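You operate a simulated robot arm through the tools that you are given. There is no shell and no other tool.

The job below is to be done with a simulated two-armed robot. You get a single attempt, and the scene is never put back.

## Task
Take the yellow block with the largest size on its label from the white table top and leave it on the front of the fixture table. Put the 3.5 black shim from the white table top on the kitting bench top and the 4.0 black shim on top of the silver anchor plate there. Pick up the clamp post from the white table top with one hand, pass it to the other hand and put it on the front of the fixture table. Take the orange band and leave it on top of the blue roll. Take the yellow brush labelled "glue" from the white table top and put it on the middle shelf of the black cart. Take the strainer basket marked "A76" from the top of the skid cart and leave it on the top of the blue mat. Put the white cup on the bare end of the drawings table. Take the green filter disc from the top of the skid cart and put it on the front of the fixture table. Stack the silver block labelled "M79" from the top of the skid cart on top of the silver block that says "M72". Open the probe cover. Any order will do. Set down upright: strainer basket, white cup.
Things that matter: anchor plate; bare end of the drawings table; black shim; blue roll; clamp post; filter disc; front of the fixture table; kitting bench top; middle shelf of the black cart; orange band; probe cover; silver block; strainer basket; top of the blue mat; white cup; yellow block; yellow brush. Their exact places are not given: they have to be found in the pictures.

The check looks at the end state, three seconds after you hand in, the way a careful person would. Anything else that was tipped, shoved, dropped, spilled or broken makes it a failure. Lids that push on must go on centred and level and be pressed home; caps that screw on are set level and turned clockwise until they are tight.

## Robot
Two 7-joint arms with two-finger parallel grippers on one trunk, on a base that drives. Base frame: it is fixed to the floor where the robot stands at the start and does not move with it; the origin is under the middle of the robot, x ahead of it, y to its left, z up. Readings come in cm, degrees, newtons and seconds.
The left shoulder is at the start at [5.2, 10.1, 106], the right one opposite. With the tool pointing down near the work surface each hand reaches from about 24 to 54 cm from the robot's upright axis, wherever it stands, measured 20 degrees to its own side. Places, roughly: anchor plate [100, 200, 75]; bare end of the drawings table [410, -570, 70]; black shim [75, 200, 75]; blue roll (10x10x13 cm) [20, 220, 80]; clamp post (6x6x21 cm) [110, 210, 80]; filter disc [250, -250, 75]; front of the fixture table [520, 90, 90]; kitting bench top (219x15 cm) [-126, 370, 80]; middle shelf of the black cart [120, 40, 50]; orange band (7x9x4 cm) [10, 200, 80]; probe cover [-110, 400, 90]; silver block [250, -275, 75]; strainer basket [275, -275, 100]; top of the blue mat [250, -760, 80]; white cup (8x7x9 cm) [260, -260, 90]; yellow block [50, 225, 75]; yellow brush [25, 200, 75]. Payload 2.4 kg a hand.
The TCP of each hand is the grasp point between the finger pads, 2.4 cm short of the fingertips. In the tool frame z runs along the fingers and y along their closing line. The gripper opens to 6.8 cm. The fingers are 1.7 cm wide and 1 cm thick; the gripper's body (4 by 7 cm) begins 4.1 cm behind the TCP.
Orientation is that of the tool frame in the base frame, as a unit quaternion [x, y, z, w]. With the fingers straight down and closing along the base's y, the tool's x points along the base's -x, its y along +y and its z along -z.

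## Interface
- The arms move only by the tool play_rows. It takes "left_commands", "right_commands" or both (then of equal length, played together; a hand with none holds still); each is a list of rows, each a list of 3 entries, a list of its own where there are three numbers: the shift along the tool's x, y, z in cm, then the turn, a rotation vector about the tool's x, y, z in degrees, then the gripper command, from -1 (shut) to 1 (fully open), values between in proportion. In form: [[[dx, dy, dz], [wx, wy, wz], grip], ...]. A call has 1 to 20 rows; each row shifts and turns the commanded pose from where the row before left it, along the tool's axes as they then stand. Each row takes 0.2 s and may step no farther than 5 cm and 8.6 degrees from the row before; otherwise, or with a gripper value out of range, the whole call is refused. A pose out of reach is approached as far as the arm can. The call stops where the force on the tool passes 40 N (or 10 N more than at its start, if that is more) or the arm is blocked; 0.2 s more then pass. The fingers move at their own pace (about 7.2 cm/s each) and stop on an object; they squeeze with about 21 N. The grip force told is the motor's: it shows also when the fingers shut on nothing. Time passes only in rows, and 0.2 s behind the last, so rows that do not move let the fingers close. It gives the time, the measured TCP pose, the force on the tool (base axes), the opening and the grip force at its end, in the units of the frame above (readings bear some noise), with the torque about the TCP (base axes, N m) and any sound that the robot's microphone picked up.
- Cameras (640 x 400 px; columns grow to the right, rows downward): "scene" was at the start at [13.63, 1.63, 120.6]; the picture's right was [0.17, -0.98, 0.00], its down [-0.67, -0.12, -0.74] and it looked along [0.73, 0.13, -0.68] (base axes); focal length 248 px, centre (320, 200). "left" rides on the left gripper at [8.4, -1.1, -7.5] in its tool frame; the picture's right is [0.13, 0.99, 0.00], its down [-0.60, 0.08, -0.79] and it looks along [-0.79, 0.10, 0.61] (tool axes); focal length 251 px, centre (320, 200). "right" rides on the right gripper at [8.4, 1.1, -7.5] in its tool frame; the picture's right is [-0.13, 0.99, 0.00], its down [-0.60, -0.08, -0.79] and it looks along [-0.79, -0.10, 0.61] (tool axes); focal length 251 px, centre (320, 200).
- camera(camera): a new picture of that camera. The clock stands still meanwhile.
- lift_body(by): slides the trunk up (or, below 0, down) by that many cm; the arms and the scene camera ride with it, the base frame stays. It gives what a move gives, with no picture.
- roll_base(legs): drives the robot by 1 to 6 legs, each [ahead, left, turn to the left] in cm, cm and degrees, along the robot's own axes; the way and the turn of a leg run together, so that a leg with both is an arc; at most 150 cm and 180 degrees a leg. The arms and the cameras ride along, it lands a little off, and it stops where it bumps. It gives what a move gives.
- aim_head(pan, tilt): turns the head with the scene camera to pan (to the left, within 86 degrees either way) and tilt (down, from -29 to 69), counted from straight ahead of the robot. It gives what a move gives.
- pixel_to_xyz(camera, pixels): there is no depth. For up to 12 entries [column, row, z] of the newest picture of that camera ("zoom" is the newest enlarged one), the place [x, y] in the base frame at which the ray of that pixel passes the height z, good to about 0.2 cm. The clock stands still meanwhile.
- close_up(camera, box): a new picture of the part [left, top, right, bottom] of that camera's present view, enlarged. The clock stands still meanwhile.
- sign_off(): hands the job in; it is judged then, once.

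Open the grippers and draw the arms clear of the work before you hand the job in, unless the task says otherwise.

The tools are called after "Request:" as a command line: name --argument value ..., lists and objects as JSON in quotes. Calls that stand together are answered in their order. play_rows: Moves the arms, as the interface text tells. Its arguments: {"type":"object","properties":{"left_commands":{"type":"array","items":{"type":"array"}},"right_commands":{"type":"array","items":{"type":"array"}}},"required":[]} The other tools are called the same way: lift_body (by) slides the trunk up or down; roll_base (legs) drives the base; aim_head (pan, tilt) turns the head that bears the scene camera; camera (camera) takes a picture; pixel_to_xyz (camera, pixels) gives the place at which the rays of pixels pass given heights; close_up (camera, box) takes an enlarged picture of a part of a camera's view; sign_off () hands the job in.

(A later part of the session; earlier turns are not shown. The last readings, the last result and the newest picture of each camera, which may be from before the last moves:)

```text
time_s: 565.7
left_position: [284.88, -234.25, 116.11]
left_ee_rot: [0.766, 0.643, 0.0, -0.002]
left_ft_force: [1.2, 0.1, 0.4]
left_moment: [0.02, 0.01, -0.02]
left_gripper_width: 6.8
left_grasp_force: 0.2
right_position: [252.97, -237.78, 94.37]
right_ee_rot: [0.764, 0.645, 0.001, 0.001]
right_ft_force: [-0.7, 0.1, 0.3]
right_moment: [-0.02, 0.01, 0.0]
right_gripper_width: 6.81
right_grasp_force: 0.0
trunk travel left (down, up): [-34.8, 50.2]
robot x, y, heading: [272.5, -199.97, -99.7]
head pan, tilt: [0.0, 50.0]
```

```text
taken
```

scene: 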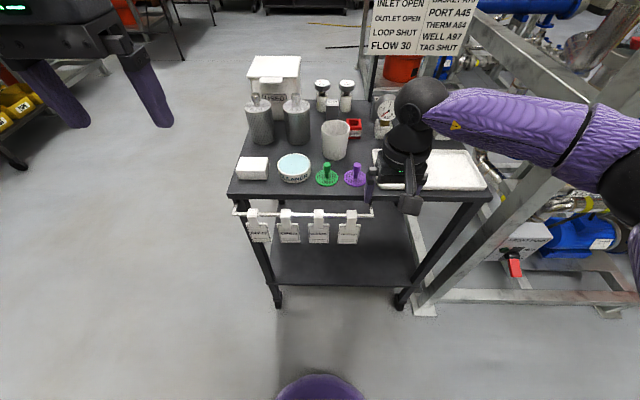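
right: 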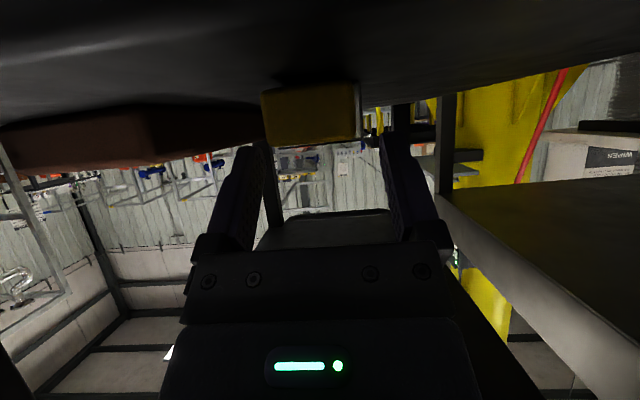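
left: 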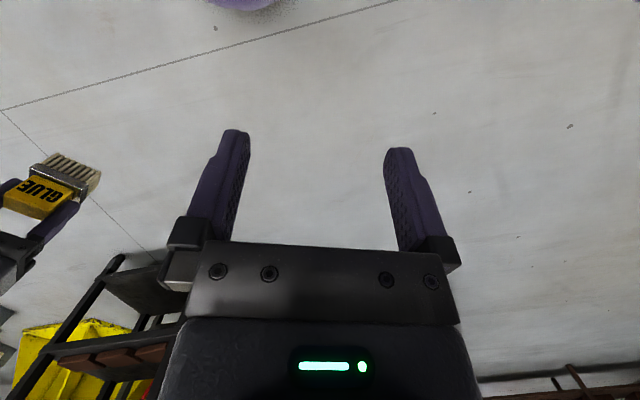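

The cart top is at about z=84. I pull the right hand back to uncover the view of the right half.

Request:
play_rows --right_commands '[[[3.5, -2, -3], [0, 0, 0], 1], [[3.5, -2, -3], [0, 0, 0], 1], [[3.5, -2, -3], [0, 0, 0], 1], [[0, 0, -3], [0, 0, 0], 1]]'

Request:
aim_head --pan -12 --tilt 45

Request:
camera --camera "scene"

Request:
close_up --camera "scene" --box '[240, 60, 440, 210]'

```text
refused: row 1 steps farther than a row can; nothing moved
```

```text
time_s: 566.4
left_position: [284.91, -234.27, 116.19]
left_ee_rot: [0.766, 0.643, -0.001, -0.002]
left_ft_force: [-0.6, -0.1, 0.6]
left_moment: [0.04, 0.01, 0.01]
left_gripper_width: 6.78
left_grasp_force: 0.1
right_position: [253.09, -237.8, 94.33]
right_ee_rot: [0.764, 0.646, 0.001, 0.002]
right_ft_force: [-0.1, -0.6, -0.1]
right_moment: [-0.01, -0.01, -0.01]
right_gripper_width: 6.79
right_grasp_force: 0.1
trunk travel left (down, up): [-34.8, 50.2]
robot x, y, heading: [272.56, -199.66, -99.9]
head pan, tilt: [-12.0, 45.0]
```

```text
taken
```

scene: 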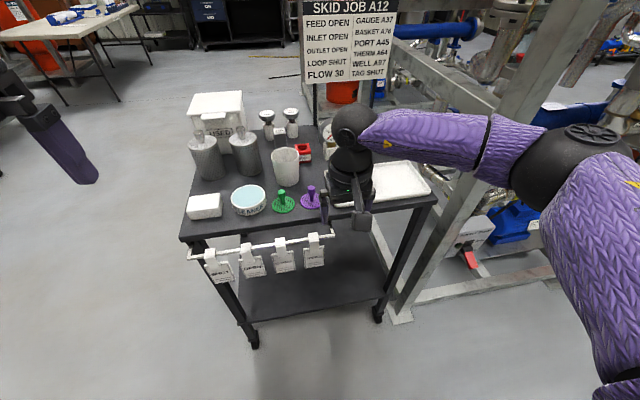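

```text
2.67 times, centred on (340, 135) of scene
```

zoom: 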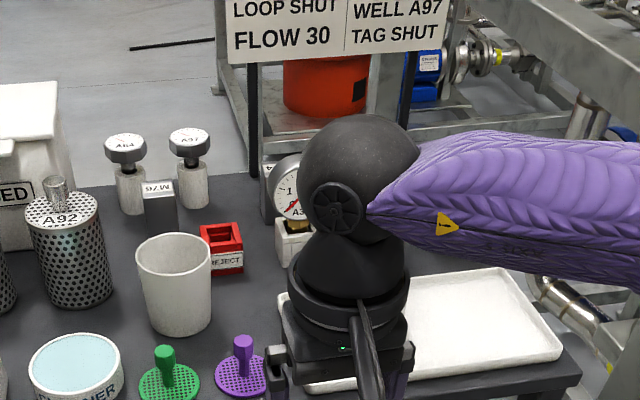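

The step was a bit too long. I retry with smaller steps to pull the right hand back.

Request:
play_rows --right_commands '[[[3, -1.5, -3], [0, 0, 0], 1], [[3, -1.5, -3], [0, 0, 0], 1], [[3, -1.5, -3], [0, 0, 0], 1], [[3, 0, -3], [0, 0, 0], 1]]'

Request:
camera --camera "scene"

Request:
close_up --camera "scene" --box '[260, 80, 460, 220]'

```text
time_s: 567.4
left_position: [284.85, -234.28, 116.18]
left_ee_rot: [0.766, 0.643, 0.0, -0.002]
left_ft_force: [0.3, -0.2, -0.7]
left_moment: [0.0, -0.02, -0.05]
left_gripper_width: 6.81
left_grasp_force: 0.1
right_position: [250.41, -225.19, 106.38]
right_ee_rot: [0.764, 0.646, 0.0, 0.0]
right_ft_force: [0.3, -0.6, -0.3]
right_moment: [-0.02, -0.01, 0.0]
right_gripper_width: 6.8
right_grasp_force: 0.1
trunk travel left (down, up): [-34.8, 50.2]
robot x, y, heading: [272.64, -199.54, -99.8]
head pan, tilt: [-12.0, 45.0]
```

```text
taken
```

scene: 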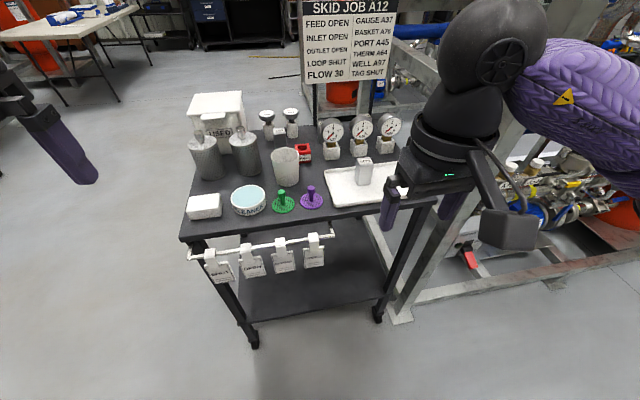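

```text
2.86 times, centred on (360, 150) of scene
```

zoom: 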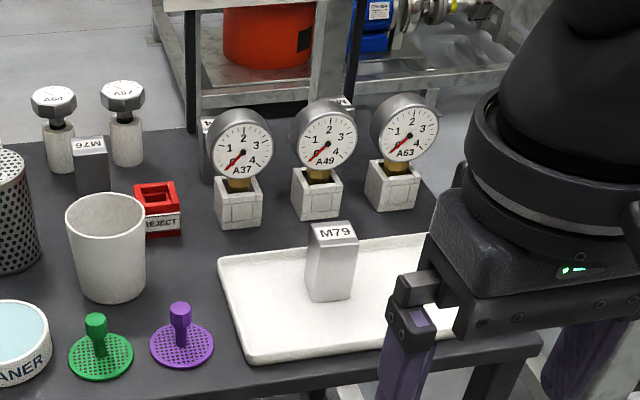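

There are two silver blocks hidden behind gauges A37 and A49. I zoom in on them to read their labels.

Request:
close_up --camera "scene" --box '[310, 105, 400, 165]'

Request:
close_up --camera "right" --box '[160, 0, 480, 200]'

Request:
close_up --camera "left" --box '[0, 0, 640, 400]'

```text
6.67 times, centred on (355, 135) of scene
```

zoom: 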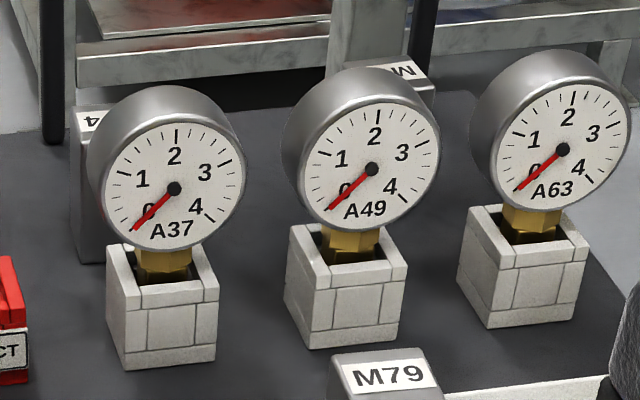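

```text
2.00 times, centred on (320, 100) of right
```

zoom: 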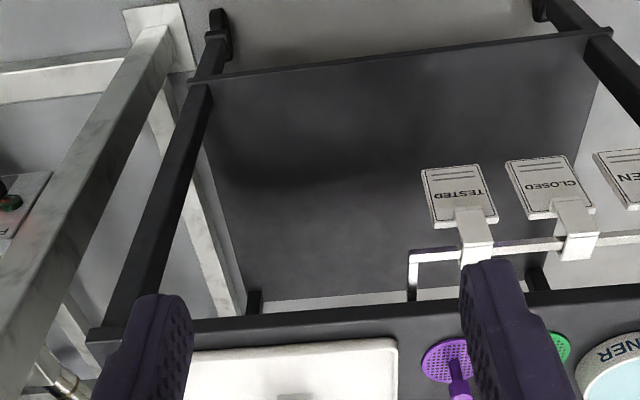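

```text
1.00 times, centred on (320, 200) of left (not enlarged: the box is as wide or as high as the picture)
```

zoom: 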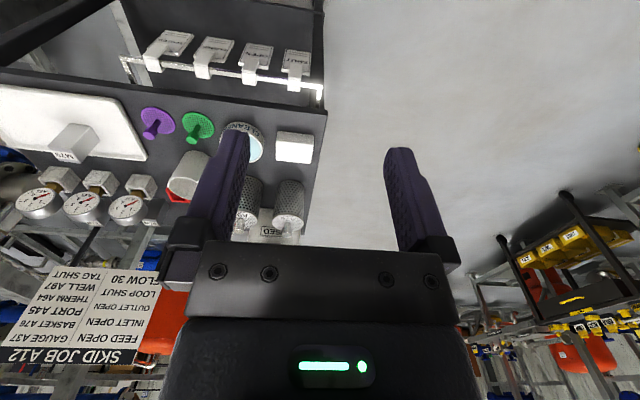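

The block behind A37 ends in "4"; the one behind A49 begins "M7". I raise the trunk 30 cm to look down over the gauges and confirm it is M72.

Request:
lift_body --by 35

Request:
aim_head --pan -12 --tilt 55

Request:
camera --camera "scene"

Request:
close_up --camera "scene" --box '[270, 80, 430, 200]'

```text
time_s: 570.8
left_position: [284.92, -234.35, 151.1]
left_ee_rot: [0.766, 0.643, 0.0, -0.002]
left_ft_force: [0.6, 0.4, 0.2]
left_moment: [0.01, 0.02, -0.02]
left_gripper_width: 6.82
left_grasp_force: 0.1
right_position: [250.42, -225.3, 141.3]
right_ee_rot: [0.763, 0.647, 0.002, 0.001]
right_ft_force: [0.8, 0.1, -0.1]
right_moment: [0.03, 0.01, -0.01]
right_gripper_width: 6.8
right_grasp_force: 0.1
trunk travel left (down, up): [-69.8, 15.2]
robot x, y, heading: [272.65, -199.45, -99.5]
head pan, tilt: [-12.0, 45.0]
```

```text
time_s: 571.6
left_position: [284.85, -234.3, 151.18]
left_ee_rot: [0.766, 0.643, -0.001, -0.002]
left_ft_force: [0.0, -0.4, 0.3]
left_moment: [-0.01, -0.03, -0.01]
left_gripper_width: 6.78
left_grasp_force: 0.1
right_position: [250.51, -225.37, 141.26]
right_ee_rot: [0.764, 0.645, 0.001, 0.002]
right_ft_force: [-0.3, -1.0, 0.3]
right_moment: [0.02, -0.02, -0.01]
right_gripper_width: 6.81
right_grasp_force: 0.1
trunk travel left (down, up): [-69.8, 15.2]
robot x, y, heading: [272.42, -199.71, -100.0]
head pan, tilt: [-12.0, 55.0]
```

```text
taken
```

scene: 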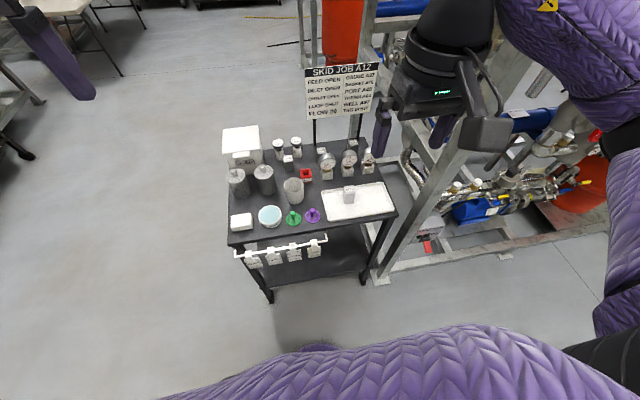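

```text
3.33 times, centred on (350, 140) of scene
```

zoom: 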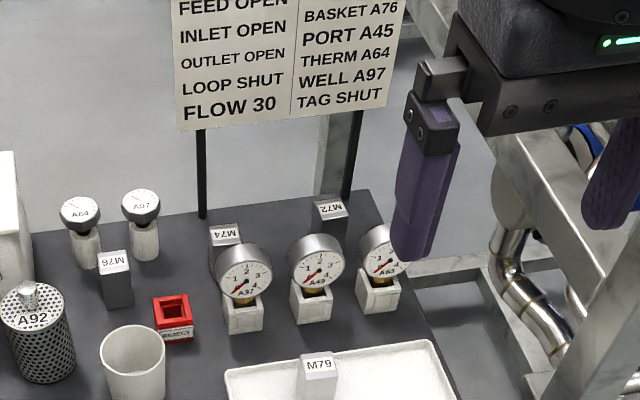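

M72 is confirmed behind gauge A49; the sign's poles stand just behind it. I measure M72, M79, gauges, sign poles and the other items.

Request:
close_up --camera "scene" --box '[310, 120, 400, 210]'

Request:
pixel_to_xyz --camera "scene" --pixels '[[353, 143, 90], [353, 143, 92], [305, 145, 84], [350, 140, 84], [348, 189, 92], [348, 203, 84], [349, 155, 98], [348, 170, 84], [327, 159, 98], [300, 199, 84], [294, 182, 93], [238, 170, 96]]'

```text
4.44 times, centred on (355, 165) of scene
```

zoom: 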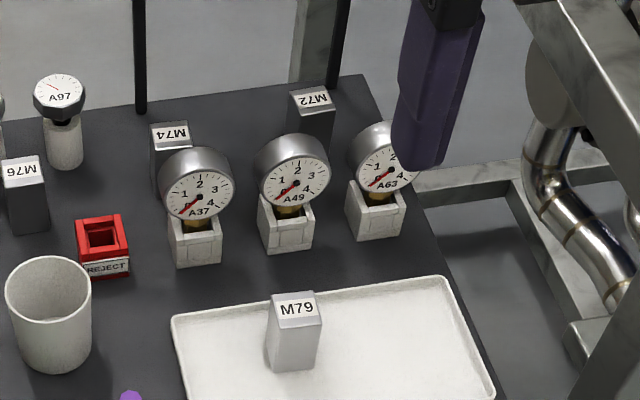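

```text
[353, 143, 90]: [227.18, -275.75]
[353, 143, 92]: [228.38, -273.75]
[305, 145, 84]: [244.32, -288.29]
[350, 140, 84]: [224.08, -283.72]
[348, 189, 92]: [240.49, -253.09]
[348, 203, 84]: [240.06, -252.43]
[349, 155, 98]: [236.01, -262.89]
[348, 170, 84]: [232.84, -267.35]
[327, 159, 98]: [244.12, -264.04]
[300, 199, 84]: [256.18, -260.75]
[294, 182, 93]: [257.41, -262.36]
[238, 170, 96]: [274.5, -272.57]
```

M72 is at about (227.7,−275), M79 at (240.3,−252.8) on the tray. I lower the trunk and shift to (262,−212), so the right hand can take M79 without its elbow meeting the skid post.

Request:
lift_body --by -30

Request:
roll_base --legs '[[13.5, -8.2, 0]]'

Request:
aim_head --pan -15 --tilt 55

Request:
camera --camera "scene"

Request:
close_up --camera "scene" --box '[280, 90, 440, 200]'

```text
time_s: 574.6
left_position: [284.99, -234.22, 121.11]
left_ee_rot: [0.766, 0.643, 0.0, -0.001]
left_ft_force: [-0.3, -0.4, 0.3]
left_moment: [0.0, 0.01, 0.01]
left_gripper_width: 6.81
left_grasp_force: 0.2
right_position: [250.48, -225.19, 111.34]
right_ee_rot: [0.763, 0.647, 0.001, 0.001]
right_ft_force: [0.8, -1.3, 0.6]
right_moment: [0.0, 0.01, 0.01]
right_gripper_width: 6.8
right_grasp_force: 0.2
trunk travel left (down, up): [-39.8, 45.2]
robot x, y, heading: [271.93, -199.3, -100.0]
head pan, tilt: [-12.0, 55.0]
```

```text
time_s: 576.0
left_position: [274.57, -246.21, 121.12]
left_ee_rot: [0.766, 0.643, 0.0, -0.002]
left_ft_force: [-0.8, 1.0, 0.0]
left_moment: [-0.01, -0.03, -0.01]
left_gripper_width: 6.79
left_grasp_force: 0.1
right_position: [240.16, -237.28, 111.35]
right_ee_rot: [0.764, 0.645, 0.001, 0.001]
right_ft_force: [0.1, 0.5, 0.2]
right_moment: [0.0, 0.01, -0.01]
right_gripper_width: 6.81
right_grasp_force: 0.0
trunk travel left (down, up): [-39.8, 45.2]
robot x, y, heading: [262.1, -211.99, -99.8]
head pan, tilt: [-12.0, 55.0]
```

```text
time_s: 576.6
left_position: [274.69, -246.14, 121.19]
left_ee_rot: [0.766, 0.643, 0.0, -0.002]
left_ft_force: [0.0, -0.3, -0.3]
left_moment: [0.0, -0.02, -0.01]
left_gripper_width: 6.82
left_grasp_force: 0.0
right_position: [240.08, -237.22, 111.33]
right_ee_rot: [0.763, 0.646, 0.002, 0.0]
right_ft_force: [-0.8, -0.3, -0.3]
right_moment: [0.01, 0.01, 0.01]
right_gripper_width: 6.8
right_grasp_force: 0.0
trunk travel left (down, up): [-39.8, 45.2]
robot x, y, heading: [262.14, -211.54, -99.8]
head pan, tilt: [-15.0, 55.0]
```

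```text
taken
```

scene: 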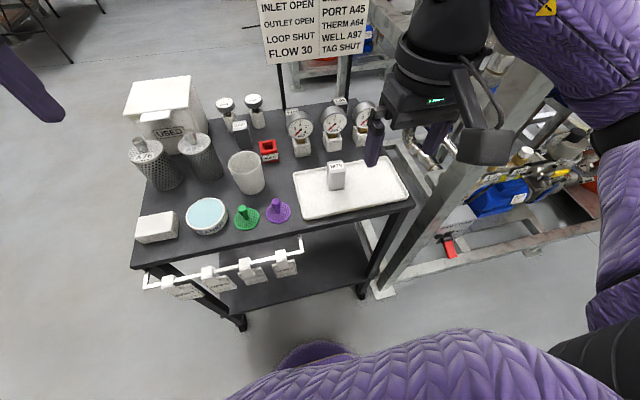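

```text
3.64 times, centred on (360, 145) of scene
```

zoom: 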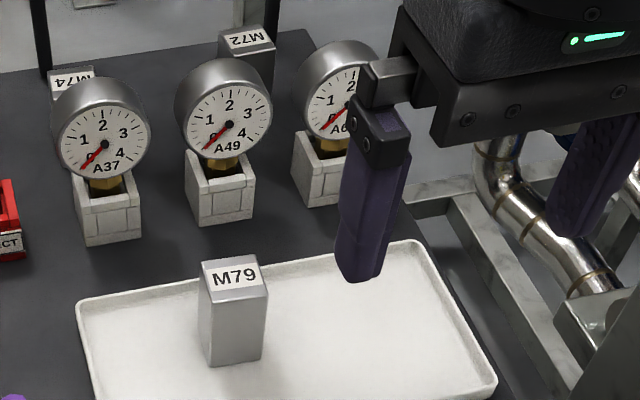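

M79 is well visible. I measure its top and base corners and M72's top.

Request:
pixel_to_xyz --camera "zoom" --pixels '[[201, 266, 92], [257, 254, 92], [268, 288, 92], [208, 301, 92], [210, 366, 84.5], [262, 357, 84.5], [219, 33, 91], [266, 24, 91], [276, 46, 91], [226, 56, 91], [232, 278, 92]]'

Request:
pixel_to_xyz --camera "scene" --pixels '[[299, 112, 97], [333, 110, 97], [364, 103, 97], [333, 152, 84], [283, 108, 84], [346, 98, 84], [268, 60, 100], [350, 52, 100]]'

```text
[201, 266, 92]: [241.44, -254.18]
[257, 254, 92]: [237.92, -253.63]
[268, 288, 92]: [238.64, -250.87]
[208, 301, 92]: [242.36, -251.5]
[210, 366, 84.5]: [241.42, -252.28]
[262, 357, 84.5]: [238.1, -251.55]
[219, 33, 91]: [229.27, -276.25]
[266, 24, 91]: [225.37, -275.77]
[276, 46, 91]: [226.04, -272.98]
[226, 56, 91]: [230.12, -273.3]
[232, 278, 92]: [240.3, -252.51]
```

```text
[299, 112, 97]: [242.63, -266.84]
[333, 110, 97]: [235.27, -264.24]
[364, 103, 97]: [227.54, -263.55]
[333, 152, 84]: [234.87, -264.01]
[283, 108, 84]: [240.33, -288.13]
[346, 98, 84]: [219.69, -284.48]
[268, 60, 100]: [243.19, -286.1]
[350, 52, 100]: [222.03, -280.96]
```

M79 is aligned with the cart; its top is near z=91. I tilt the right hand 15° forward and bring it above M79, down to z≈98.

Request:
play_rows --right_commands '[[[0, 0, 0], [0, -7.5, 0], 1], [[0, 0, 0], [0, -7.5, 0], 1], [[-3.6, 0.65, 0.965], [0, 0, 0], 1], [[-3.6, 0.65, 0.965], [0, 0, 0], 1], [[-3.6, 0.65, 0.965], [0, 0, 0], 1], [[-3.6, 0.65, 0.965], [0, 0, 0], 1], [[1.12, 0, 4.18], [0, 0, 0], 1], [[1.12, 0, 4.18], [0, 0, 0], 1], [[1.12, 0, 4.18], [0, 0, 0], 1], [[0, 0, 0], [0, 0, 0], 1]]'

Request:
camera --camera "right"

Request:
camera --camera "scene"

```text
time_s: 578.8
left_position: [274.59, -246.19, 121.09]
left_ee_rot: [0.765, 0.644, 0.0, -0.002]
left_ft_force: [0.6, 1.3, -0.6]
left_moment: [-0.01, 0.0, 0.01]
left_gripper_width: 6.81
left_grasp_force: 0.1
right_position: [240.25, -252.21, 98.29]
right_ee_rot: [0.757, 0.64, -0.098, 0.085]
right_ft_force: [-0.6, 0.1, 0.1]
right_moment: [0.0, 0.0, 0.0]
right_gripper_width: 6.82
right_grasp_force: 0.1
trunk travel left (down, up): [-39.8, 45.2]
robot x, y, heading: [261.84, -211.61, -99.8]
head pan, tilt: [-15.0, 55.0]
```

```text
taken
```

right: 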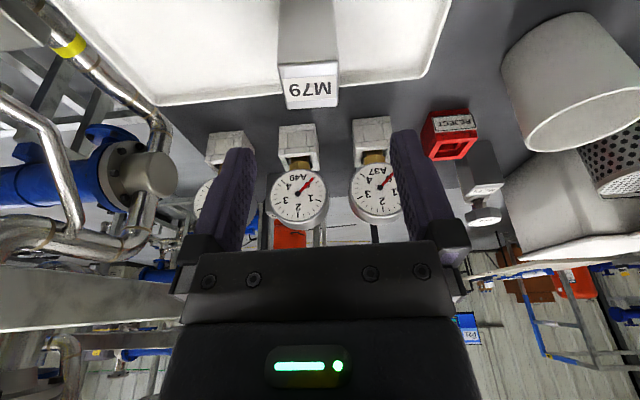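

```text
taken
```

scene: 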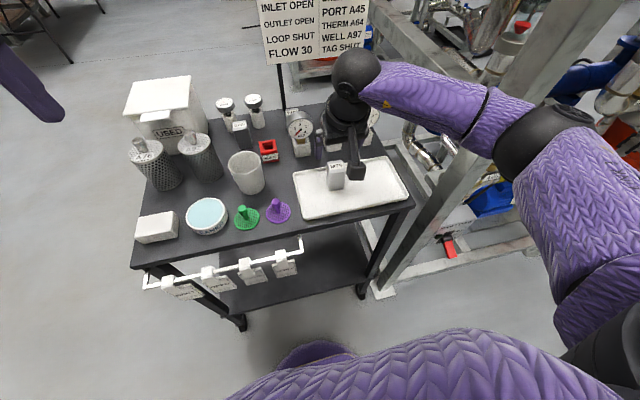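

The block is about 0.9 cm further forward and 0.25 cm to the right. I correct and descend to z≈91 around its top, then close.

Request:
play_rows --right_commands '[[[-0.87, -0.25, 0.23], [0, 0, 0], 1], [[0.65, 0, 2.42], [0, 0, 0], 1], [[0.65, 0, 2.42], [0, 0, 0], 1], [[0.39, 0, 1.45], [0, 0, 0], 1], [[0.2, 0, 0.77], [0, 0, 0], 1], [[0, 0, 0], [0, 0, 0], 1]]'

Request:
camera --camera "right"

```text
time_s: 580.2
left_position: [274.57, -246.17, 121.24]
left_ee_rot: [0.765, 0.644, 0.0, -0.002]
left_ft_force: [0.1, -0.1, 0.4]
left_moment: [0.02, 0.01, 0.01]
left_gripper_width: 6.8
left_grasp_force: 0.1
right_position: [239.94, -253.19, 90.96]
right_ee_rot: [0.757, 0.64, -0.098, 0.085]
right_ft_force: [-0.2, 0.1, -0.4]
right_moment: [-0.05, -0.03, 0.0]
right_gripper_width: 6.79
right_grasp_force: 0.1
trunk travel left (down, up): [-39.8, 45.2]
robot x, y, heading: [261.98, -211.92, -99.8]
head pan, tilt: [-15.0, 55.0]
```

```text
taken
```

right: 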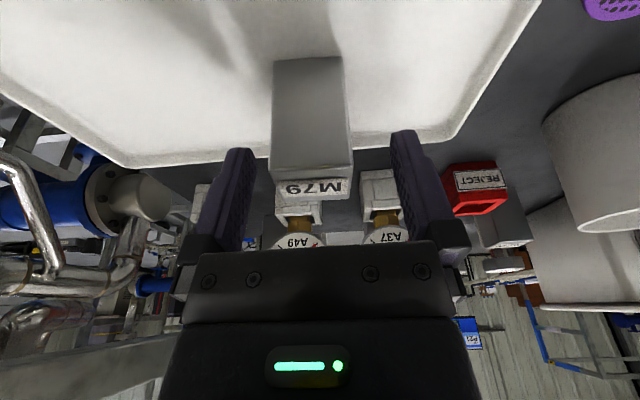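

The block's top is level with the grip point. I shift 0.35 cm and close on it.

Request:
play_rows --right_commands '[[[0, -0.35, 0], [0, 0, 0], 1], [[0, 0, 0], [0, 0, 0], 1], [[0, 0, 0], [0, 0, 0], -1], [[0, 0, 0], [0, 0, 0], -1], [[0, 0, 0], [0, 0, 0], -1], [[0, 0, 0], [0, 0, 0], -1]]'

Request:
camera --camera "right"

```text
time_s: 581.6
left_position: [274.59, -246.13, 121.16]
left_ee_rot: [0.765, 0.644, 0.0, -0.002]
left_ft_force: [-0.3, -0.7, 0.0]
left_moment: [0.0, 0.0, -0.01]
left_gripper_width: 6.82
left_grasp_force: 0.1
right_position: [239.51, -253.2, 91.0]
right_ee_rot: [0.757, 0.64, -0.099, 0.085]
right_ft_force: [0.0, 0.1, 1.3]
right_moment: [-0.01, 0.07, 0.03]
right_gripper_width: 3.58
right_grasp_force: 20.8
trunk travel left (down, up): [-39.8, 45.2]
robot x, y, heading: [262.11, -211.73, -100.0]
head pan, tilt: [-15.0, 55.0]
```

```text
taken
```

right: 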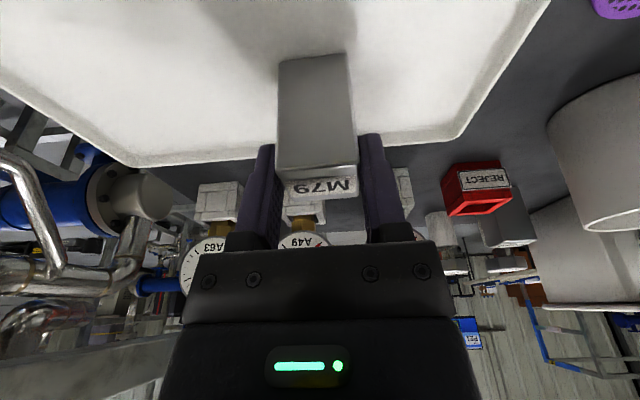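

M79 is held (3.6 cm). I lift it 16 cm and extend the arm forward so the elbow tucks in, before moving the base toward M72.

Request:
play_rows --right_commands '[[[-0.4, 0, -1.5], [0, 0, 0], -1], [[-0.9, 0, -3.4], [0, 0, 0], -1], [[-1.04, 0, -3.86], [0, 0, 0], -1], [[-1.04, 0, -3.86], [0, 0, 0], -1], [[-0.8, 0, -2.9], [0, 0, 0], -1], [[-1.75, 1.65, 0.47], [0, 0, 0], -1], [[-1.75, 1.65, 0.47], [0, 0, 0], -1], [[-1.75, 1.65, 0.47], [0, 0, 0], -1], [[0, 0, 0], [0, 0, 0], -1]]'

Request:
camera --camera "scene"

```text
time_s: 583.6
left_position: [274.58, -246.02, 121.2]
left_ee_rot: [0.765, 0.644, -0.001, -0.002]
left_ft_force: [0.0, 0.5, 0.2]
left_moment: [0.02, 0.02, 0.0]
left_gripper_width: 6.83
left_grasp_force: 0.1
right_position: [243.48, -259.26, 107.16]
right_ee_rot: [0.757, 0.64, -0.098, 0.085]
right_ft_force: [0.5, -0.8, -1.4]
right_moment: [0.02, -0.02, 0.0]
right_gripper_width: 3.58
right_grasp_force: 20.4
trunk travel left (down, up): [-39.8, 45.2]
robot x, y, heading: [262.24, -211.41, -99.8]
head pan, tilt: [-15.0, 55.0]
```

```text
taken
```

scene: 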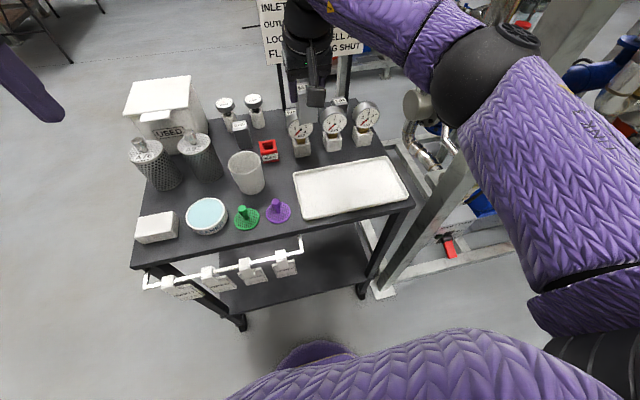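

The right elbow would end up against the skid frame, so I'll do this with the left hand from a turned base instead. I set M79 back on its tray where it stood.

Request:
play_rows --right_commands '[[[1.75, -1.65, -0.47], [0, 0, 0], -1], [[1.75, -1.65, -0.47], [0, 0, 0], -1], [[1.75, -1.65, -0.47], [0, 0, 0], -1], [[1.04, 0, 3.86], [0, 0, 0], -1], [[1.04, 0, 3.86], [0, 0, 0], -1], [[1.04, 0, 3.86], [0, 0, 0], -1], [[0.65, 0, 2.42], [0, 0, 0], -1], [[0.2, 0, 0.77], [0, 0, 0], -1], [[0, 0, 0], [0, 0, 0], -1]]'

Request:
camera --camera "right"

```text
time_s: 585.6
left_position: [274.57, -246.18, 121.07]
left_ee_rot: [0.766, 0.643, 0.0, -0.001]
left_ft_force: [-0.3, 0.8, -0.4]
left_moment: [0.0, -0.01, -0.01]
left_gripper_width: 6.79
left_grasp_force: 0.0
right_position: [239.56, -253.09, 91.79]
right_ee_rot: [0.757, 0.64, -0.098, 0.085]
right_ft_force: [-0.3, 0.2, -2.9]
right_moment: [-0.01, -0.02, 0.02]
right_gripper_width: 3.6
right_grasp_force: 21.2
trunk travel left (down, up): [-39.8, 45.2]
robot x, y, heading: [261.83, -211.84, -99.9]
head pan, tilt: [-15.0, 55.0]
```

```text
taken
```

right: 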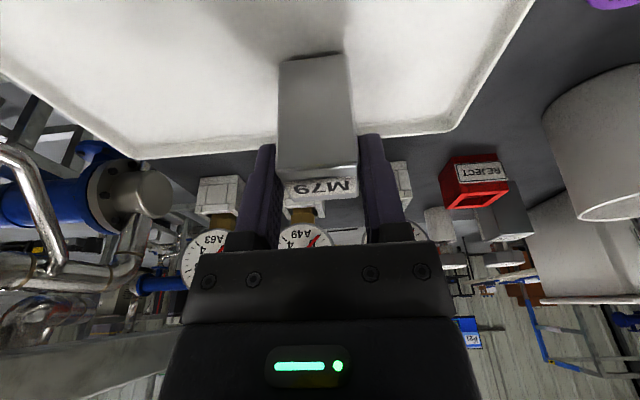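

I lower the last 0.7 cm, release the block and raise the right hand clear.

Request:
play_rows --right_commands '[[[0.065, 0, 0.24], [0, 0, 0], -1], [[0.065, 0, 0.24], [0, 0, 0], -1], [[0.05, 0, 0.2], [0, 0, 0], -1], [[0, 0, 0], [0, 0, 0], -1]]'

Request:
play_rows --right_commands '[[[0, 0, 0], [0, 0, 0], 1], [[0, 0, 0], [0, 0, 0], 1], [[0, 0, 0], [0, 0, 0], 1], [[-0.4, 0, -1.5], [0, 0, 0], 1], [[-0.9, 0, -3.4], [0, 0, 0], 1], [[-1.04, 0, -3.86], [0, 0, 0], 1], [[-1.04, 0, -3.86], [0, 0, 0], 1], [[3, 0, -2.5], [0, 0, 0], 1], [[3.5, 0, -1], [0, 0, 0], 1], [[3.5, 0, -1], [0, 0, 0], 1], [[3.5, 0, -1], [0, 0, 0], 1], [[0, 0, 0], [0, 7.5, 0], 1], [[0, 0, 0], [0, 7.5, 0], 1]]'

Request:
close_up --camera "scene" --box '[260, 90, 440, 220]'

Request:
camera --camera "scene"

Request:
pixel_to_xyz --camera "scene" --pixels '[[303, 243, 80], [303, 243, 77], [240, 263, 79], [145, 283, 79], [133, 263, 84], [413, 203, 84], [420, 120, 95], [420, 120, 85], [388, 290, 0], [440, 100, 115]]'

```text
time_s: 586.6
left_position: [274.54, -246.17, 121.14]
left_ee_rot: [0.765, 0.644, 0.0, -0.002]
left_ft_force: [0.7, -0.4, 0.9]
left_moment: [0.01, 0.02, 0.0]
left_gripper_width: 6.8
left_grasp_force: 0.0
right_position: [239.52, -253.08, 91.0]
right_ee_rot: [0.758, 0.64, -0.098, 0.085]
right_ft_force: [0.3, -0.6, -2.1]
right_moment: [-0.03, 0.0, -0.02]
right_gripper_width: 3.54
right_grasp_force: 20.8
trunk travel left (down, up): [-39.8, 45.2]
robot x, y, heading: [261.89, -211.85, -99.8]
head pan, tilt: [-15.0, 55.0]
```

```text
time_s: 589.4
left_position: [274.65, -246.16, 121.29]
left_ee_rot: [0.765, 0.644, 0.0, -0.002]
left_ft_force: [0.9, 0.1, 0.2]
left_moment: [0.01, -0.02, 0.0]
left_gripper_width: 6.81
left_grasp_force: 0.0
right_position: [241.84, -238.79, 105.93]
right_ee_rot: [0.763, 0.646, 0.002, 0.0]
right_ft_force: [0.0, 1.1, -0.2]
right_moment: [-0.01, 0.0, 0.0]
right_gripper_width: 6.81
right_grasp_force: 0.0
trunk travel left (down, up): [-39.8, 45.2]
robot x, y, heading: [262.02, -211.88, -99.8]
head pan, tilt: [-15.0, 55.0]
```

```text
3.08 times, centred on (350, 155) of scene
```

zoom: 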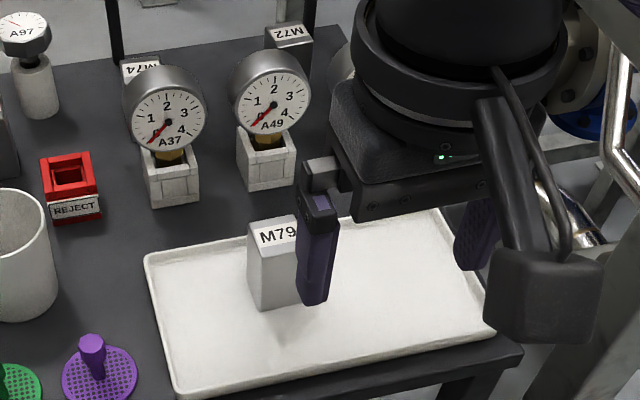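

```text
taken
```

scene: 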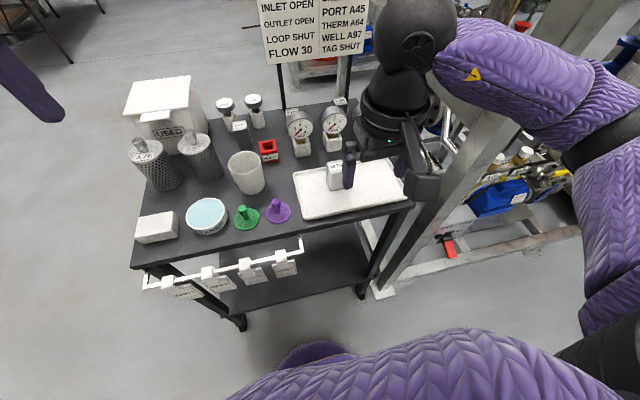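

```text
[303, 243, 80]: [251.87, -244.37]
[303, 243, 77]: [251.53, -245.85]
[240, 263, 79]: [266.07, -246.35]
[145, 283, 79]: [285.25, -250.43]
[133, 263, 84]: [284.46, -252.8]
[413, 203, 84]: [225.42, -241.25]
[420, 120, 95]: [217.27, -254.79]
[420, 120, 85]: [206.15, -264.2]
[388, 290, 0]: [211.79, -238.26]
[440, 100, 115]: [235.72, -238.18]
```

M79 is back on the tray. I tuck the right arm up and inward, then turn the base to heading −125 near (256,−213) for the left hand.

Request:
play_rows --right_commands '[[[-0.3, 1.75, -3.9], [0, 0, 0], 1], [[-0.3, 1.75, -3.9], [0, 0, 0], 1], [[-0.3, 1.75, -3.9], [0, 0, 0], 1], [[-0.3, 1.75, -3.9], [0, 0, 0], 1], [[-0.3, 1.75, -3.9], [0, 0, 0], 1], [[-0.3, 1.75, -3.9], [0, 0, 0], 1], [[-0.3, 1.5, -3.6], [0, 0, 0], 1]]'

Request:
roll_base --legs '[[2.2, -6, 0], [0, 0, -25.2]]'

Request:
aim_head --pan 10 --tilt 55

Request:
camera --camera "scene"

```text
time_s: 591.0
left_position: [274.71, -246.12, 121.18]
left_ee_rot: [0.766, 0.643, 0.0, -0.002]
left_ft_force: [0.5, 0.1, 0.6]
left_moment: [0.03, 0.03, -0.01]
left_gripper_width: 6.77
left_grasp_force: 0.0
right_position: [253.54, -242.71, 133.07]
right_ee_rot: [0.763, 0.647, 0.0, 0.002]
right_ft_force: [0.8, 0.5, 0.5]
right_moment: [0.03, 0.02, -0.03]
right_gripper_width: 6.79
right_grasp_force: 0.0
trunk travel left (down, up): [-39.8, 45.2]
robot x, y, heading: [262.01, -211.28, -99.9]
head pan, tilt: [-15.0, 55.0]
```

```text
time_s: 593.3
left_position: [252.36, -249.41, 121.07]
left_ee_rot: [0.887, 0.462, -0.001, -0.001]
left_ft_force: [0.3, 0.2, -0.5]
left_moment: [0.01, -0.01, 0.0]
left_gripper_width: 6.79
left_grasp_force: 0.0
right_position: [234.62, -237.35, 132.97]
right_ee_rot: [0.886, 0.464, 0.0, 0.001]
right_ft_force: [-0.5, 0.5, 0.5]
right_moment: [0.02, -0.02, -0.01]
right_gripper_width: 6.79
right_grasp_force: 0.1
trunk travel left (down, up): [-39.8, 45.2]
robot x, y, heading: [255.78, -212.71, -124.7]
head pan, tilt: [-15.0, 55.0]
```

```text
time_s: 594.2
left_position: [252.41, -249.25, 121.06]
left_ee_rot: [0.887, 0.461, 0.0, -0.001]
left_ft_force: [-1.2, 0.2, 0.0]
left_moment: [0.06, -0.02, -0.01]
left_gripper_width: 6.79
left_grasp_force: 0.1
right_position: [234.53, -237.38, 132.93]
right_ee_rot: [0.886, 0.465, 0.001, 0.002]
right_ft_force: [-0.1, 0.4, -0.2]
right_moment: [-0.01, 0.02, 0.0]
right_gripper_width: 6.79
right_grasp_force: 0.0
trunk travel left (down, up): [-39.8, 45.2]
robot x, y, heading: [255.74, -212.83, -124.6]
head pan, tilt: [10.0, 55.0]
```

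```text
taken
```

scene: 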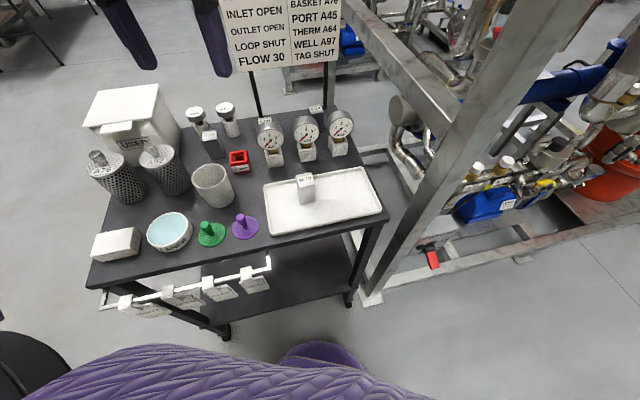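

A clear view of the cart from here. I re-measure M79 and M72 with an enlarged picture.

Request:
close_up --camera "scene" --box '[240, 95, 380, 215]'

```text
3.33 times, centred on (310, 155) of scene
```

zoom: 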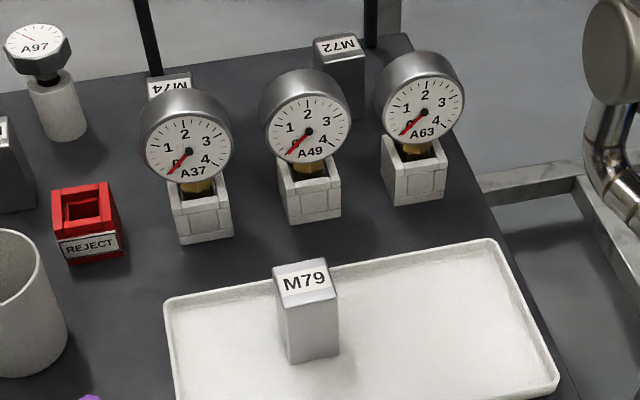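

Request:
pixel_to_xyz --camera "zoom" --pixels '[[273, 265, 91], [326, 257, 91], [338, 291, 91], [281, 301, 91], [288, 363, 84.5], [340, 352, 84.5], [313, 40, 90.5], [355, 34, 90.5], [365, 53, 90.5], [323, 59, 90.5], [320, 0, 100], [306, 70, 97]]'

Request:
pixel_to_xyz --camera "zoom" --pixels '[[421, 55, 97], [412, 203, 84], [366, 118, 84], [375, 20, 88], [148, 70, 84], [370, 45, 84], [435, 62, 96]]'

```text
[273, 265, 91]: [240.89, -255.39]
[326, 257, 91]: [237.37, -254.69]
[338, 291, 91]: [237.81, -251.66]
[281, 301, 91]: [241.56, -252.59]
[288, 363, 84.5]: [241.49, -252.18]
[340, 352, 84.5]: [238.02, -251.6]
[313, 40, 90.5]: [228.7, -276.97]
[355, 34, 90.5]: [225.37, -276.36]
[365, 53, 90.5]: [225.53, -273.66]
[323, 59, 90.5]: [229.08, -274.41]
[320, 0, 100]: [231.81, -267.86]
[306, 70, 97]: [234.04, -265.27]
```

```text
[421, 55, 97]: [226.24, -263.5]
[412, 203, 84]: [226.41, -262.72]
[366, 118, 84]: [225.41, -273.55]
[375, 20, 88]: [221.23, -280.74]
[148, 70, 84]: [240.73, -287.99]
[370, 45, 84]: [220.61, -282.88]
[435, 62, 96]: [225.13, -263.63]
```

M79's centre is (239.5,−253.4), M72's (227.1,−275.4). I yaw the left hand 23.6° to match, move over M79, tilt 15° and descend to z≈98.

Request:
play_rows --left_commands '[[[0, 0, 0], [0, 0, -7.87], 1], [[0, 0, 0], [0, 0, -7.87], 1], [[0, 0, 0], [0, 0, -7.87], 1], [[-2.17, -3.97, 0], [0, 0, 0], 1], [[-2.17, -3.97, 0], [0, 0, 0], 1], [[-2.17, -3.97, 0], [0, 0, 0], 1], [[0, 0, 0], [0, -7.5, 0], 1], [[0, 0, 0], [0, -7.5, 0], 1], [[1.19, 0, 4.44], [0, 0, 0], 1], [[1.19, 0, 4.44], [0, 0, 0], 1], [[1.19, 0, 4.44], [0, 0, 0], 1], [[1.19, 0, 4.44], [0, 0, 0], 1], [[1.19, 0, 4.44], [0, 0, 0], 1], [[0, 0, 0], [0, 0, 0], 1]]' --right_commands '[[[3, 0, 0], [0, 0, 0], 1], [[3, 0, 0], [0, 0, 0], 1], [[0, 0, 0], [0, 0, 0], 1], [[0, 0, 0], [0, 0, 0], 1], [[0, 0, 0], [0, 0, 0], 1], [[0, 0, 0], [0, 0, 0], 1], [[0, 0, 0], [0, 0, 0], 1], [[0, 0, 0], [0, 0, 0], 1], [[0, 0, 0], [0, 0, 0], 1], [[0, 0, 0], [0, 0, 0], 1], [[0, 0, 0], [0, 0, 0], 1], [[0, 0, 0], [0, 0, 0], 1], [[0, 0, 0], [0, 0, 0], 1], [[0, 0, 0], [0, 0, 0], 1]]'

Request:
camera --camera "left"

Request:
camera --camera "scene"

```text
time_s: 597.2
left_position: [239.47, -253.38, 98.04]
left_ee_rot: [0.767, 0.628, -0.101, 0.081]
left_ft_force: [-0.3, -0.5, -0.3]
left_moment: [-0.05, 0.02, 0.03]
left_gripper_width: 6.79
left_grasp_force: 0.0
right_position: [237.92, -232.33, 133.08]
right_ee_rot: [0.885, 0.465, 0.0, 0.001]
right_ft_force: [-0.1, 0.5, -0.3]
right_moment: [0.0, 0.0, -0.01]
right_gripper_width: 6.81
right_grasp_force: 0.1
trunk travel left (down, up): [-39.8, 45.2]
robot x, y, heading: [255.59, -212.26, -125.0]
head pan, tilt: [10.0, 55.0]
```

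```text
taken
```

left: 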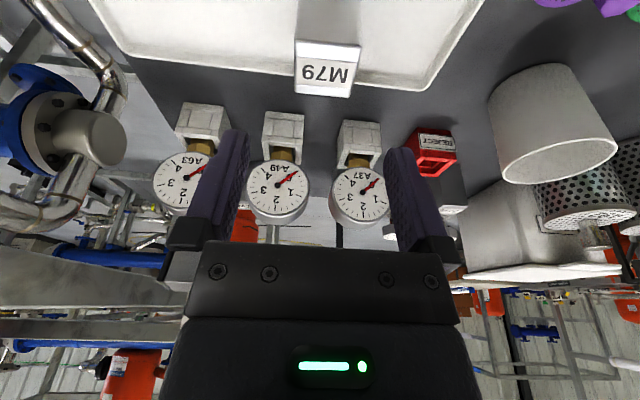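

```text
taken
```

scene: 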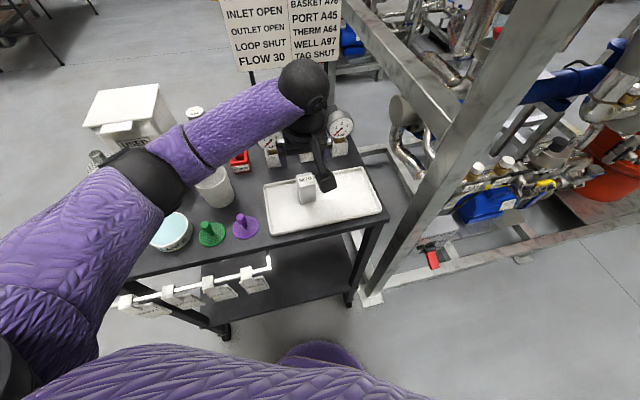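

M79 is aligned under the left hand. I descend to z≈91 and close the left gripper on it.

Request:
play_rows --left_commands '[[[0.4, 0.15, 2.42], [0, 0, 0], 1], [[0.65, 0, 2.42], [0, 0, 0], 1], [[0.36, 0, 1.35], [0, 0, 0], 1], [[0.18, 0, 0.68], [0, 0, 0], 1], [[0, 0, 0], [0, 0, 0], 1]]'

Request:
camera --camera "left"

```text
time_s: 598.4
left_position: [239.47, -253.51, 91.08]
left_ee_rot: [0.768, 0.628, -0.101, 0.081]
left_ft_force: [0.5, 0.3, 0.0]
left_moment: [0.0, -0.01, -0.01]
left_gripper_width: 6.77
left_grasp_force: 0.0
right_position: [237.82, -232.42, 133.0]
right_ee_rot: [0.885, 0.465, 0.001, 0.001]
right_ft_force: [0.1, 0.0, -0.4]
right_moment: [0.01, 0.01, 0.03]
right_gripper_width: 6.78
right_grasp_force: 0.1
trunk travel left (down, up): [-39.8, 45.2]
robot x, y, heading: [255.92, -213.05, -124.9]
head pan, tilt: [10.0, 55.0]
```

```text
taken
```

left: 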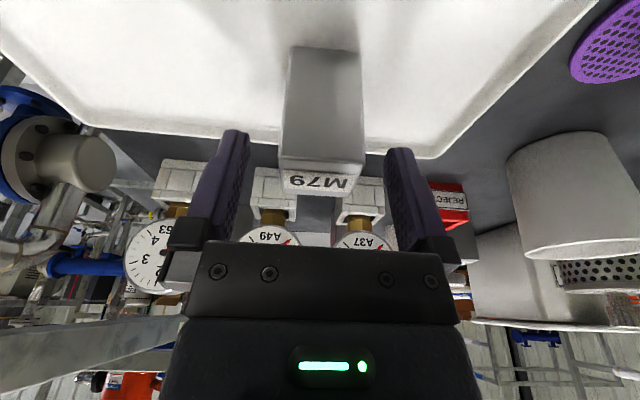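

The block (cols 280–363) is centred between the pads. I close the left gripper and lift it 15 cm.

Request:
play_rows --left_commands '[[[0, 0, 0], [0, 0, 0], -1], [[0, 0, 0], [0, 0, 0], -1], [[0, 0, 0], [0, 0, 0], -1], [[0, 0, 0], [0, 0, 0], -1], [[-0.4, 0, -1.5], [0, 0, 0], -1], [[-0.9, 0, -3.4], [0, 0, 0], -1], [[-1.04, 0, -3.86], [0, 0, 0], -1], [[-1.04, 0, -3.86], [0, 0, 0], -1], [[-0.9, 0, -3.4], [0, 0, 0], -1], [[0, 0, 0], [0, 0, 0], -1]]'

Request:
camera --camera "left"

```text
time_s: 600.6
left_position: [239.57, -253.59, 107.77]
left_ee_rot: [0.767, 0.628, -0.1, 0.081]
left_ft_force: [0.4, 0.1, -3.1]
left_moment: [0.0, -0.03, 0.0]
left_gripper_width: 3.57
left_grasp_force: 21.3
right_position: [237.92, -232.39, 132.95]
right_ee_rot: [0.885, 0.465, 0.001, 0.002]
right_ft_force: [0.2, 0.4, -0.8]
right_moment: [-0.01, 0.02, -0.01]
right_gripper_width: 6.81
right_grasp_force: 0.1
trunk travel left (down, up): [-39.8, 45.2]
robot x, y, heading: [255.38, -212.87, -124.8]
head pan, tilt: [10.0, 55.0]
```

```text
taken
```

left: 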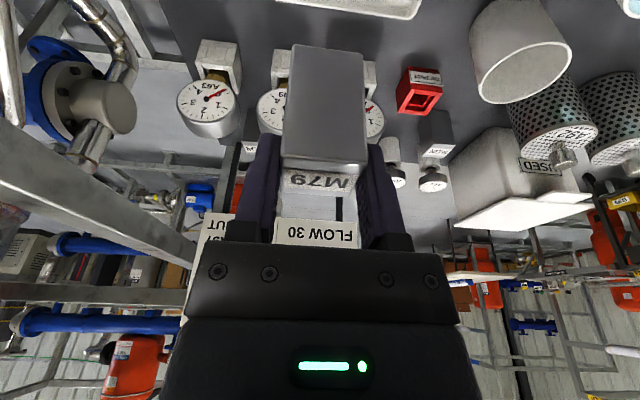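

M79 is up. I extend the arm forward over the gauges (block bottom at z≈101) and then move the base to bring it near M72.

Request:
play_rows --left_commands '[[[-2.4, -1.35, 0.64], [0, 0, 0], -1], [[-2.4, -1.35, 0.64], [0, 0, 0], -1], [[-2.35, -1.33, 0.64], [0, 0, 0], -1], [[0, 0, 0], [0, 0, 0], -1]]'

Request:
roll_base --legs '[[13.5, 1.6, 0]]'

Request:
camera --camera "left"

Request:
camera --camera "scene"

```text
time_s: 601.6
left_position: [234.14, -260.05, 107.86]
left_ee_rot: [0.768, 0.628, -0.1, 0.08]
left_ft_force: [0.3, 0.0, -1.4]
left_moment: [0.03, -0.06, -0.02]
left_gripper_width: 3.57
left_grasp_force: 21.2
right_position: [237.95, -232.44, 132.98]
right_ee_rot: [0.885, 0.465, 0.002, 0.002]
right_ft_force: [0.0, -0.6, 0.5]
right_moment: [0.01, -0.01, 0.01]
right_gripper_width: 6.82
right_grasp_force: 0.1
trunk travel left (down, up): [-39.8, 45.2]
robot x, y, heading: [255.83, -212.59, -124.8]
head pan, tilt: [10.0, 55.0]
```

```text
time_s: 602.9
left_position: [227.76, -272.18, 107.68]
left_ee_rot: [0.767, 0.628, -0.1, 0.082]
left_ft_force: [0.3, -0.6, -3.2]
left_moment: [-0.02, 0.03, -0.02]
left_gripper_width: 3.6
left_grasp_force: 21.0
right_position: [231.47, -244.55, 132.99]
right_ee_rot: [0.886, 0.465, 0.002, 0.001]
right_ft_force: [0.0, -0.1, -0.5]
right_moment: [0.02, 0.0, -0.01]
right_gripper_width: 6.8
right_grasp_force: 0.0
trunk travel left (down, up): [-39.8, 45.2]
robot x, y, heading: [249.47, -224.8, -124.8]
head pan, tilt: [10.0, 55.0]
```

```text
taken
```

left: 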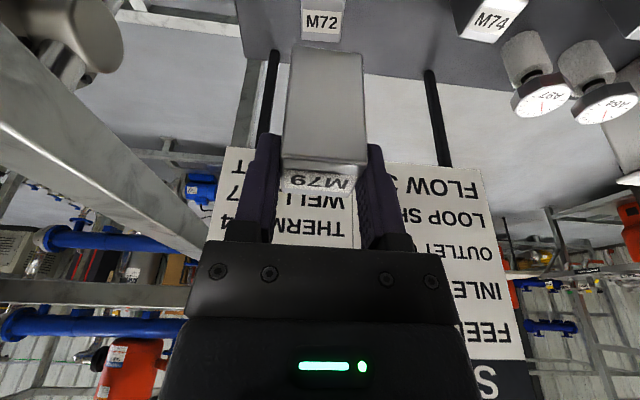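

```text
taken
```

scene: 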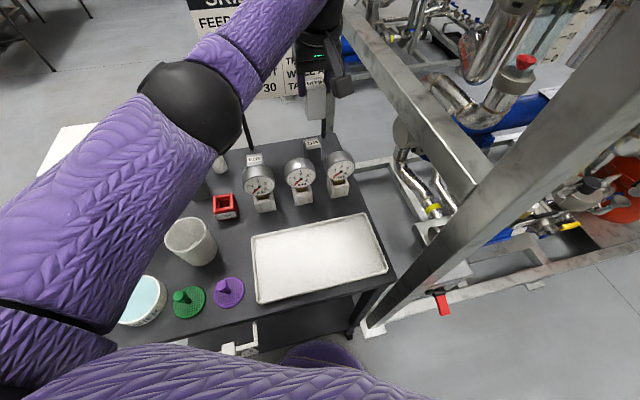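

M72's label is straight ahead, 3 cm forward of the grip. I move 3.1 cm forward and lower to z≈99.

Request:
play_rows --left_commands '[[[-1.5, 0, 0.4], [0, 0, 0], -1], [[-1.5, 0, 0.4], [0, 0, 0], -1], [[0, 0, 0], [0, 0, 0], -1], [[0.78, 0, 2.9], [0, 0, 0], -1], [[0.78, 0, 2.9], [0, 0, 0], -1], [[0.65, 0, 2.4], [0, 0, 0], -1], [[0, 0, 0], [0, 0, 0], -1]]'

Request:
camera --camera "left"

Request:
camera --camera "scene"

```text
time_s: 604.5
left_position: [227.97, -273.9, 99.12]
left_ee_rot: [0.767, 0.629, -0.1, 0.081]
left_ft_force: [0.8, 0.0, -1.8]
left_moment: [0.0, 0.0, -0.01]
left_gripper_width: 3.57
left_grasp_force: 21.0
left hand out of reach, approached as far as the arm can: row 2
right_position: [231.5, -244.52, 132.95]
right_ee_rot: [0.886, 0.465, 0.0, 0.002]
right_ft_force: [-0.4, 0.6, -0.3]
right_moment: [0.02, -0.02, 0.01]
right_gripper_width: 6.78
right_grasp_force: 0.1
trunk travel left (down, up): [-39.8, 45.2]
robot x, y, heading: [249.85, -224.68, -125.0]
head pan, tilt: [10.0, 55.0]
```

```text
taken
```

left: 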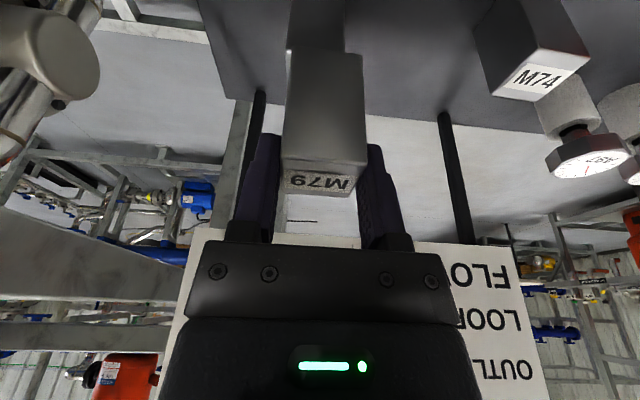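

```text
taken
```

scene: 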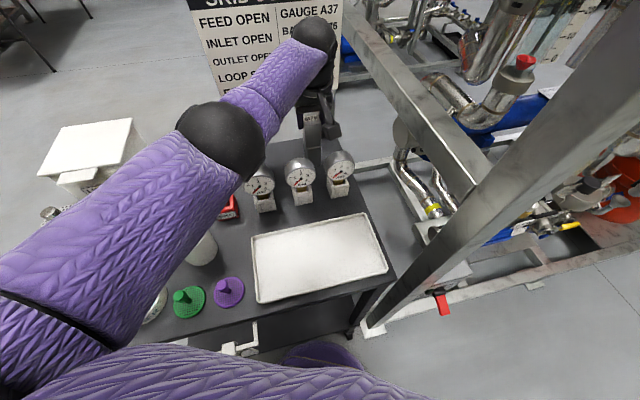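

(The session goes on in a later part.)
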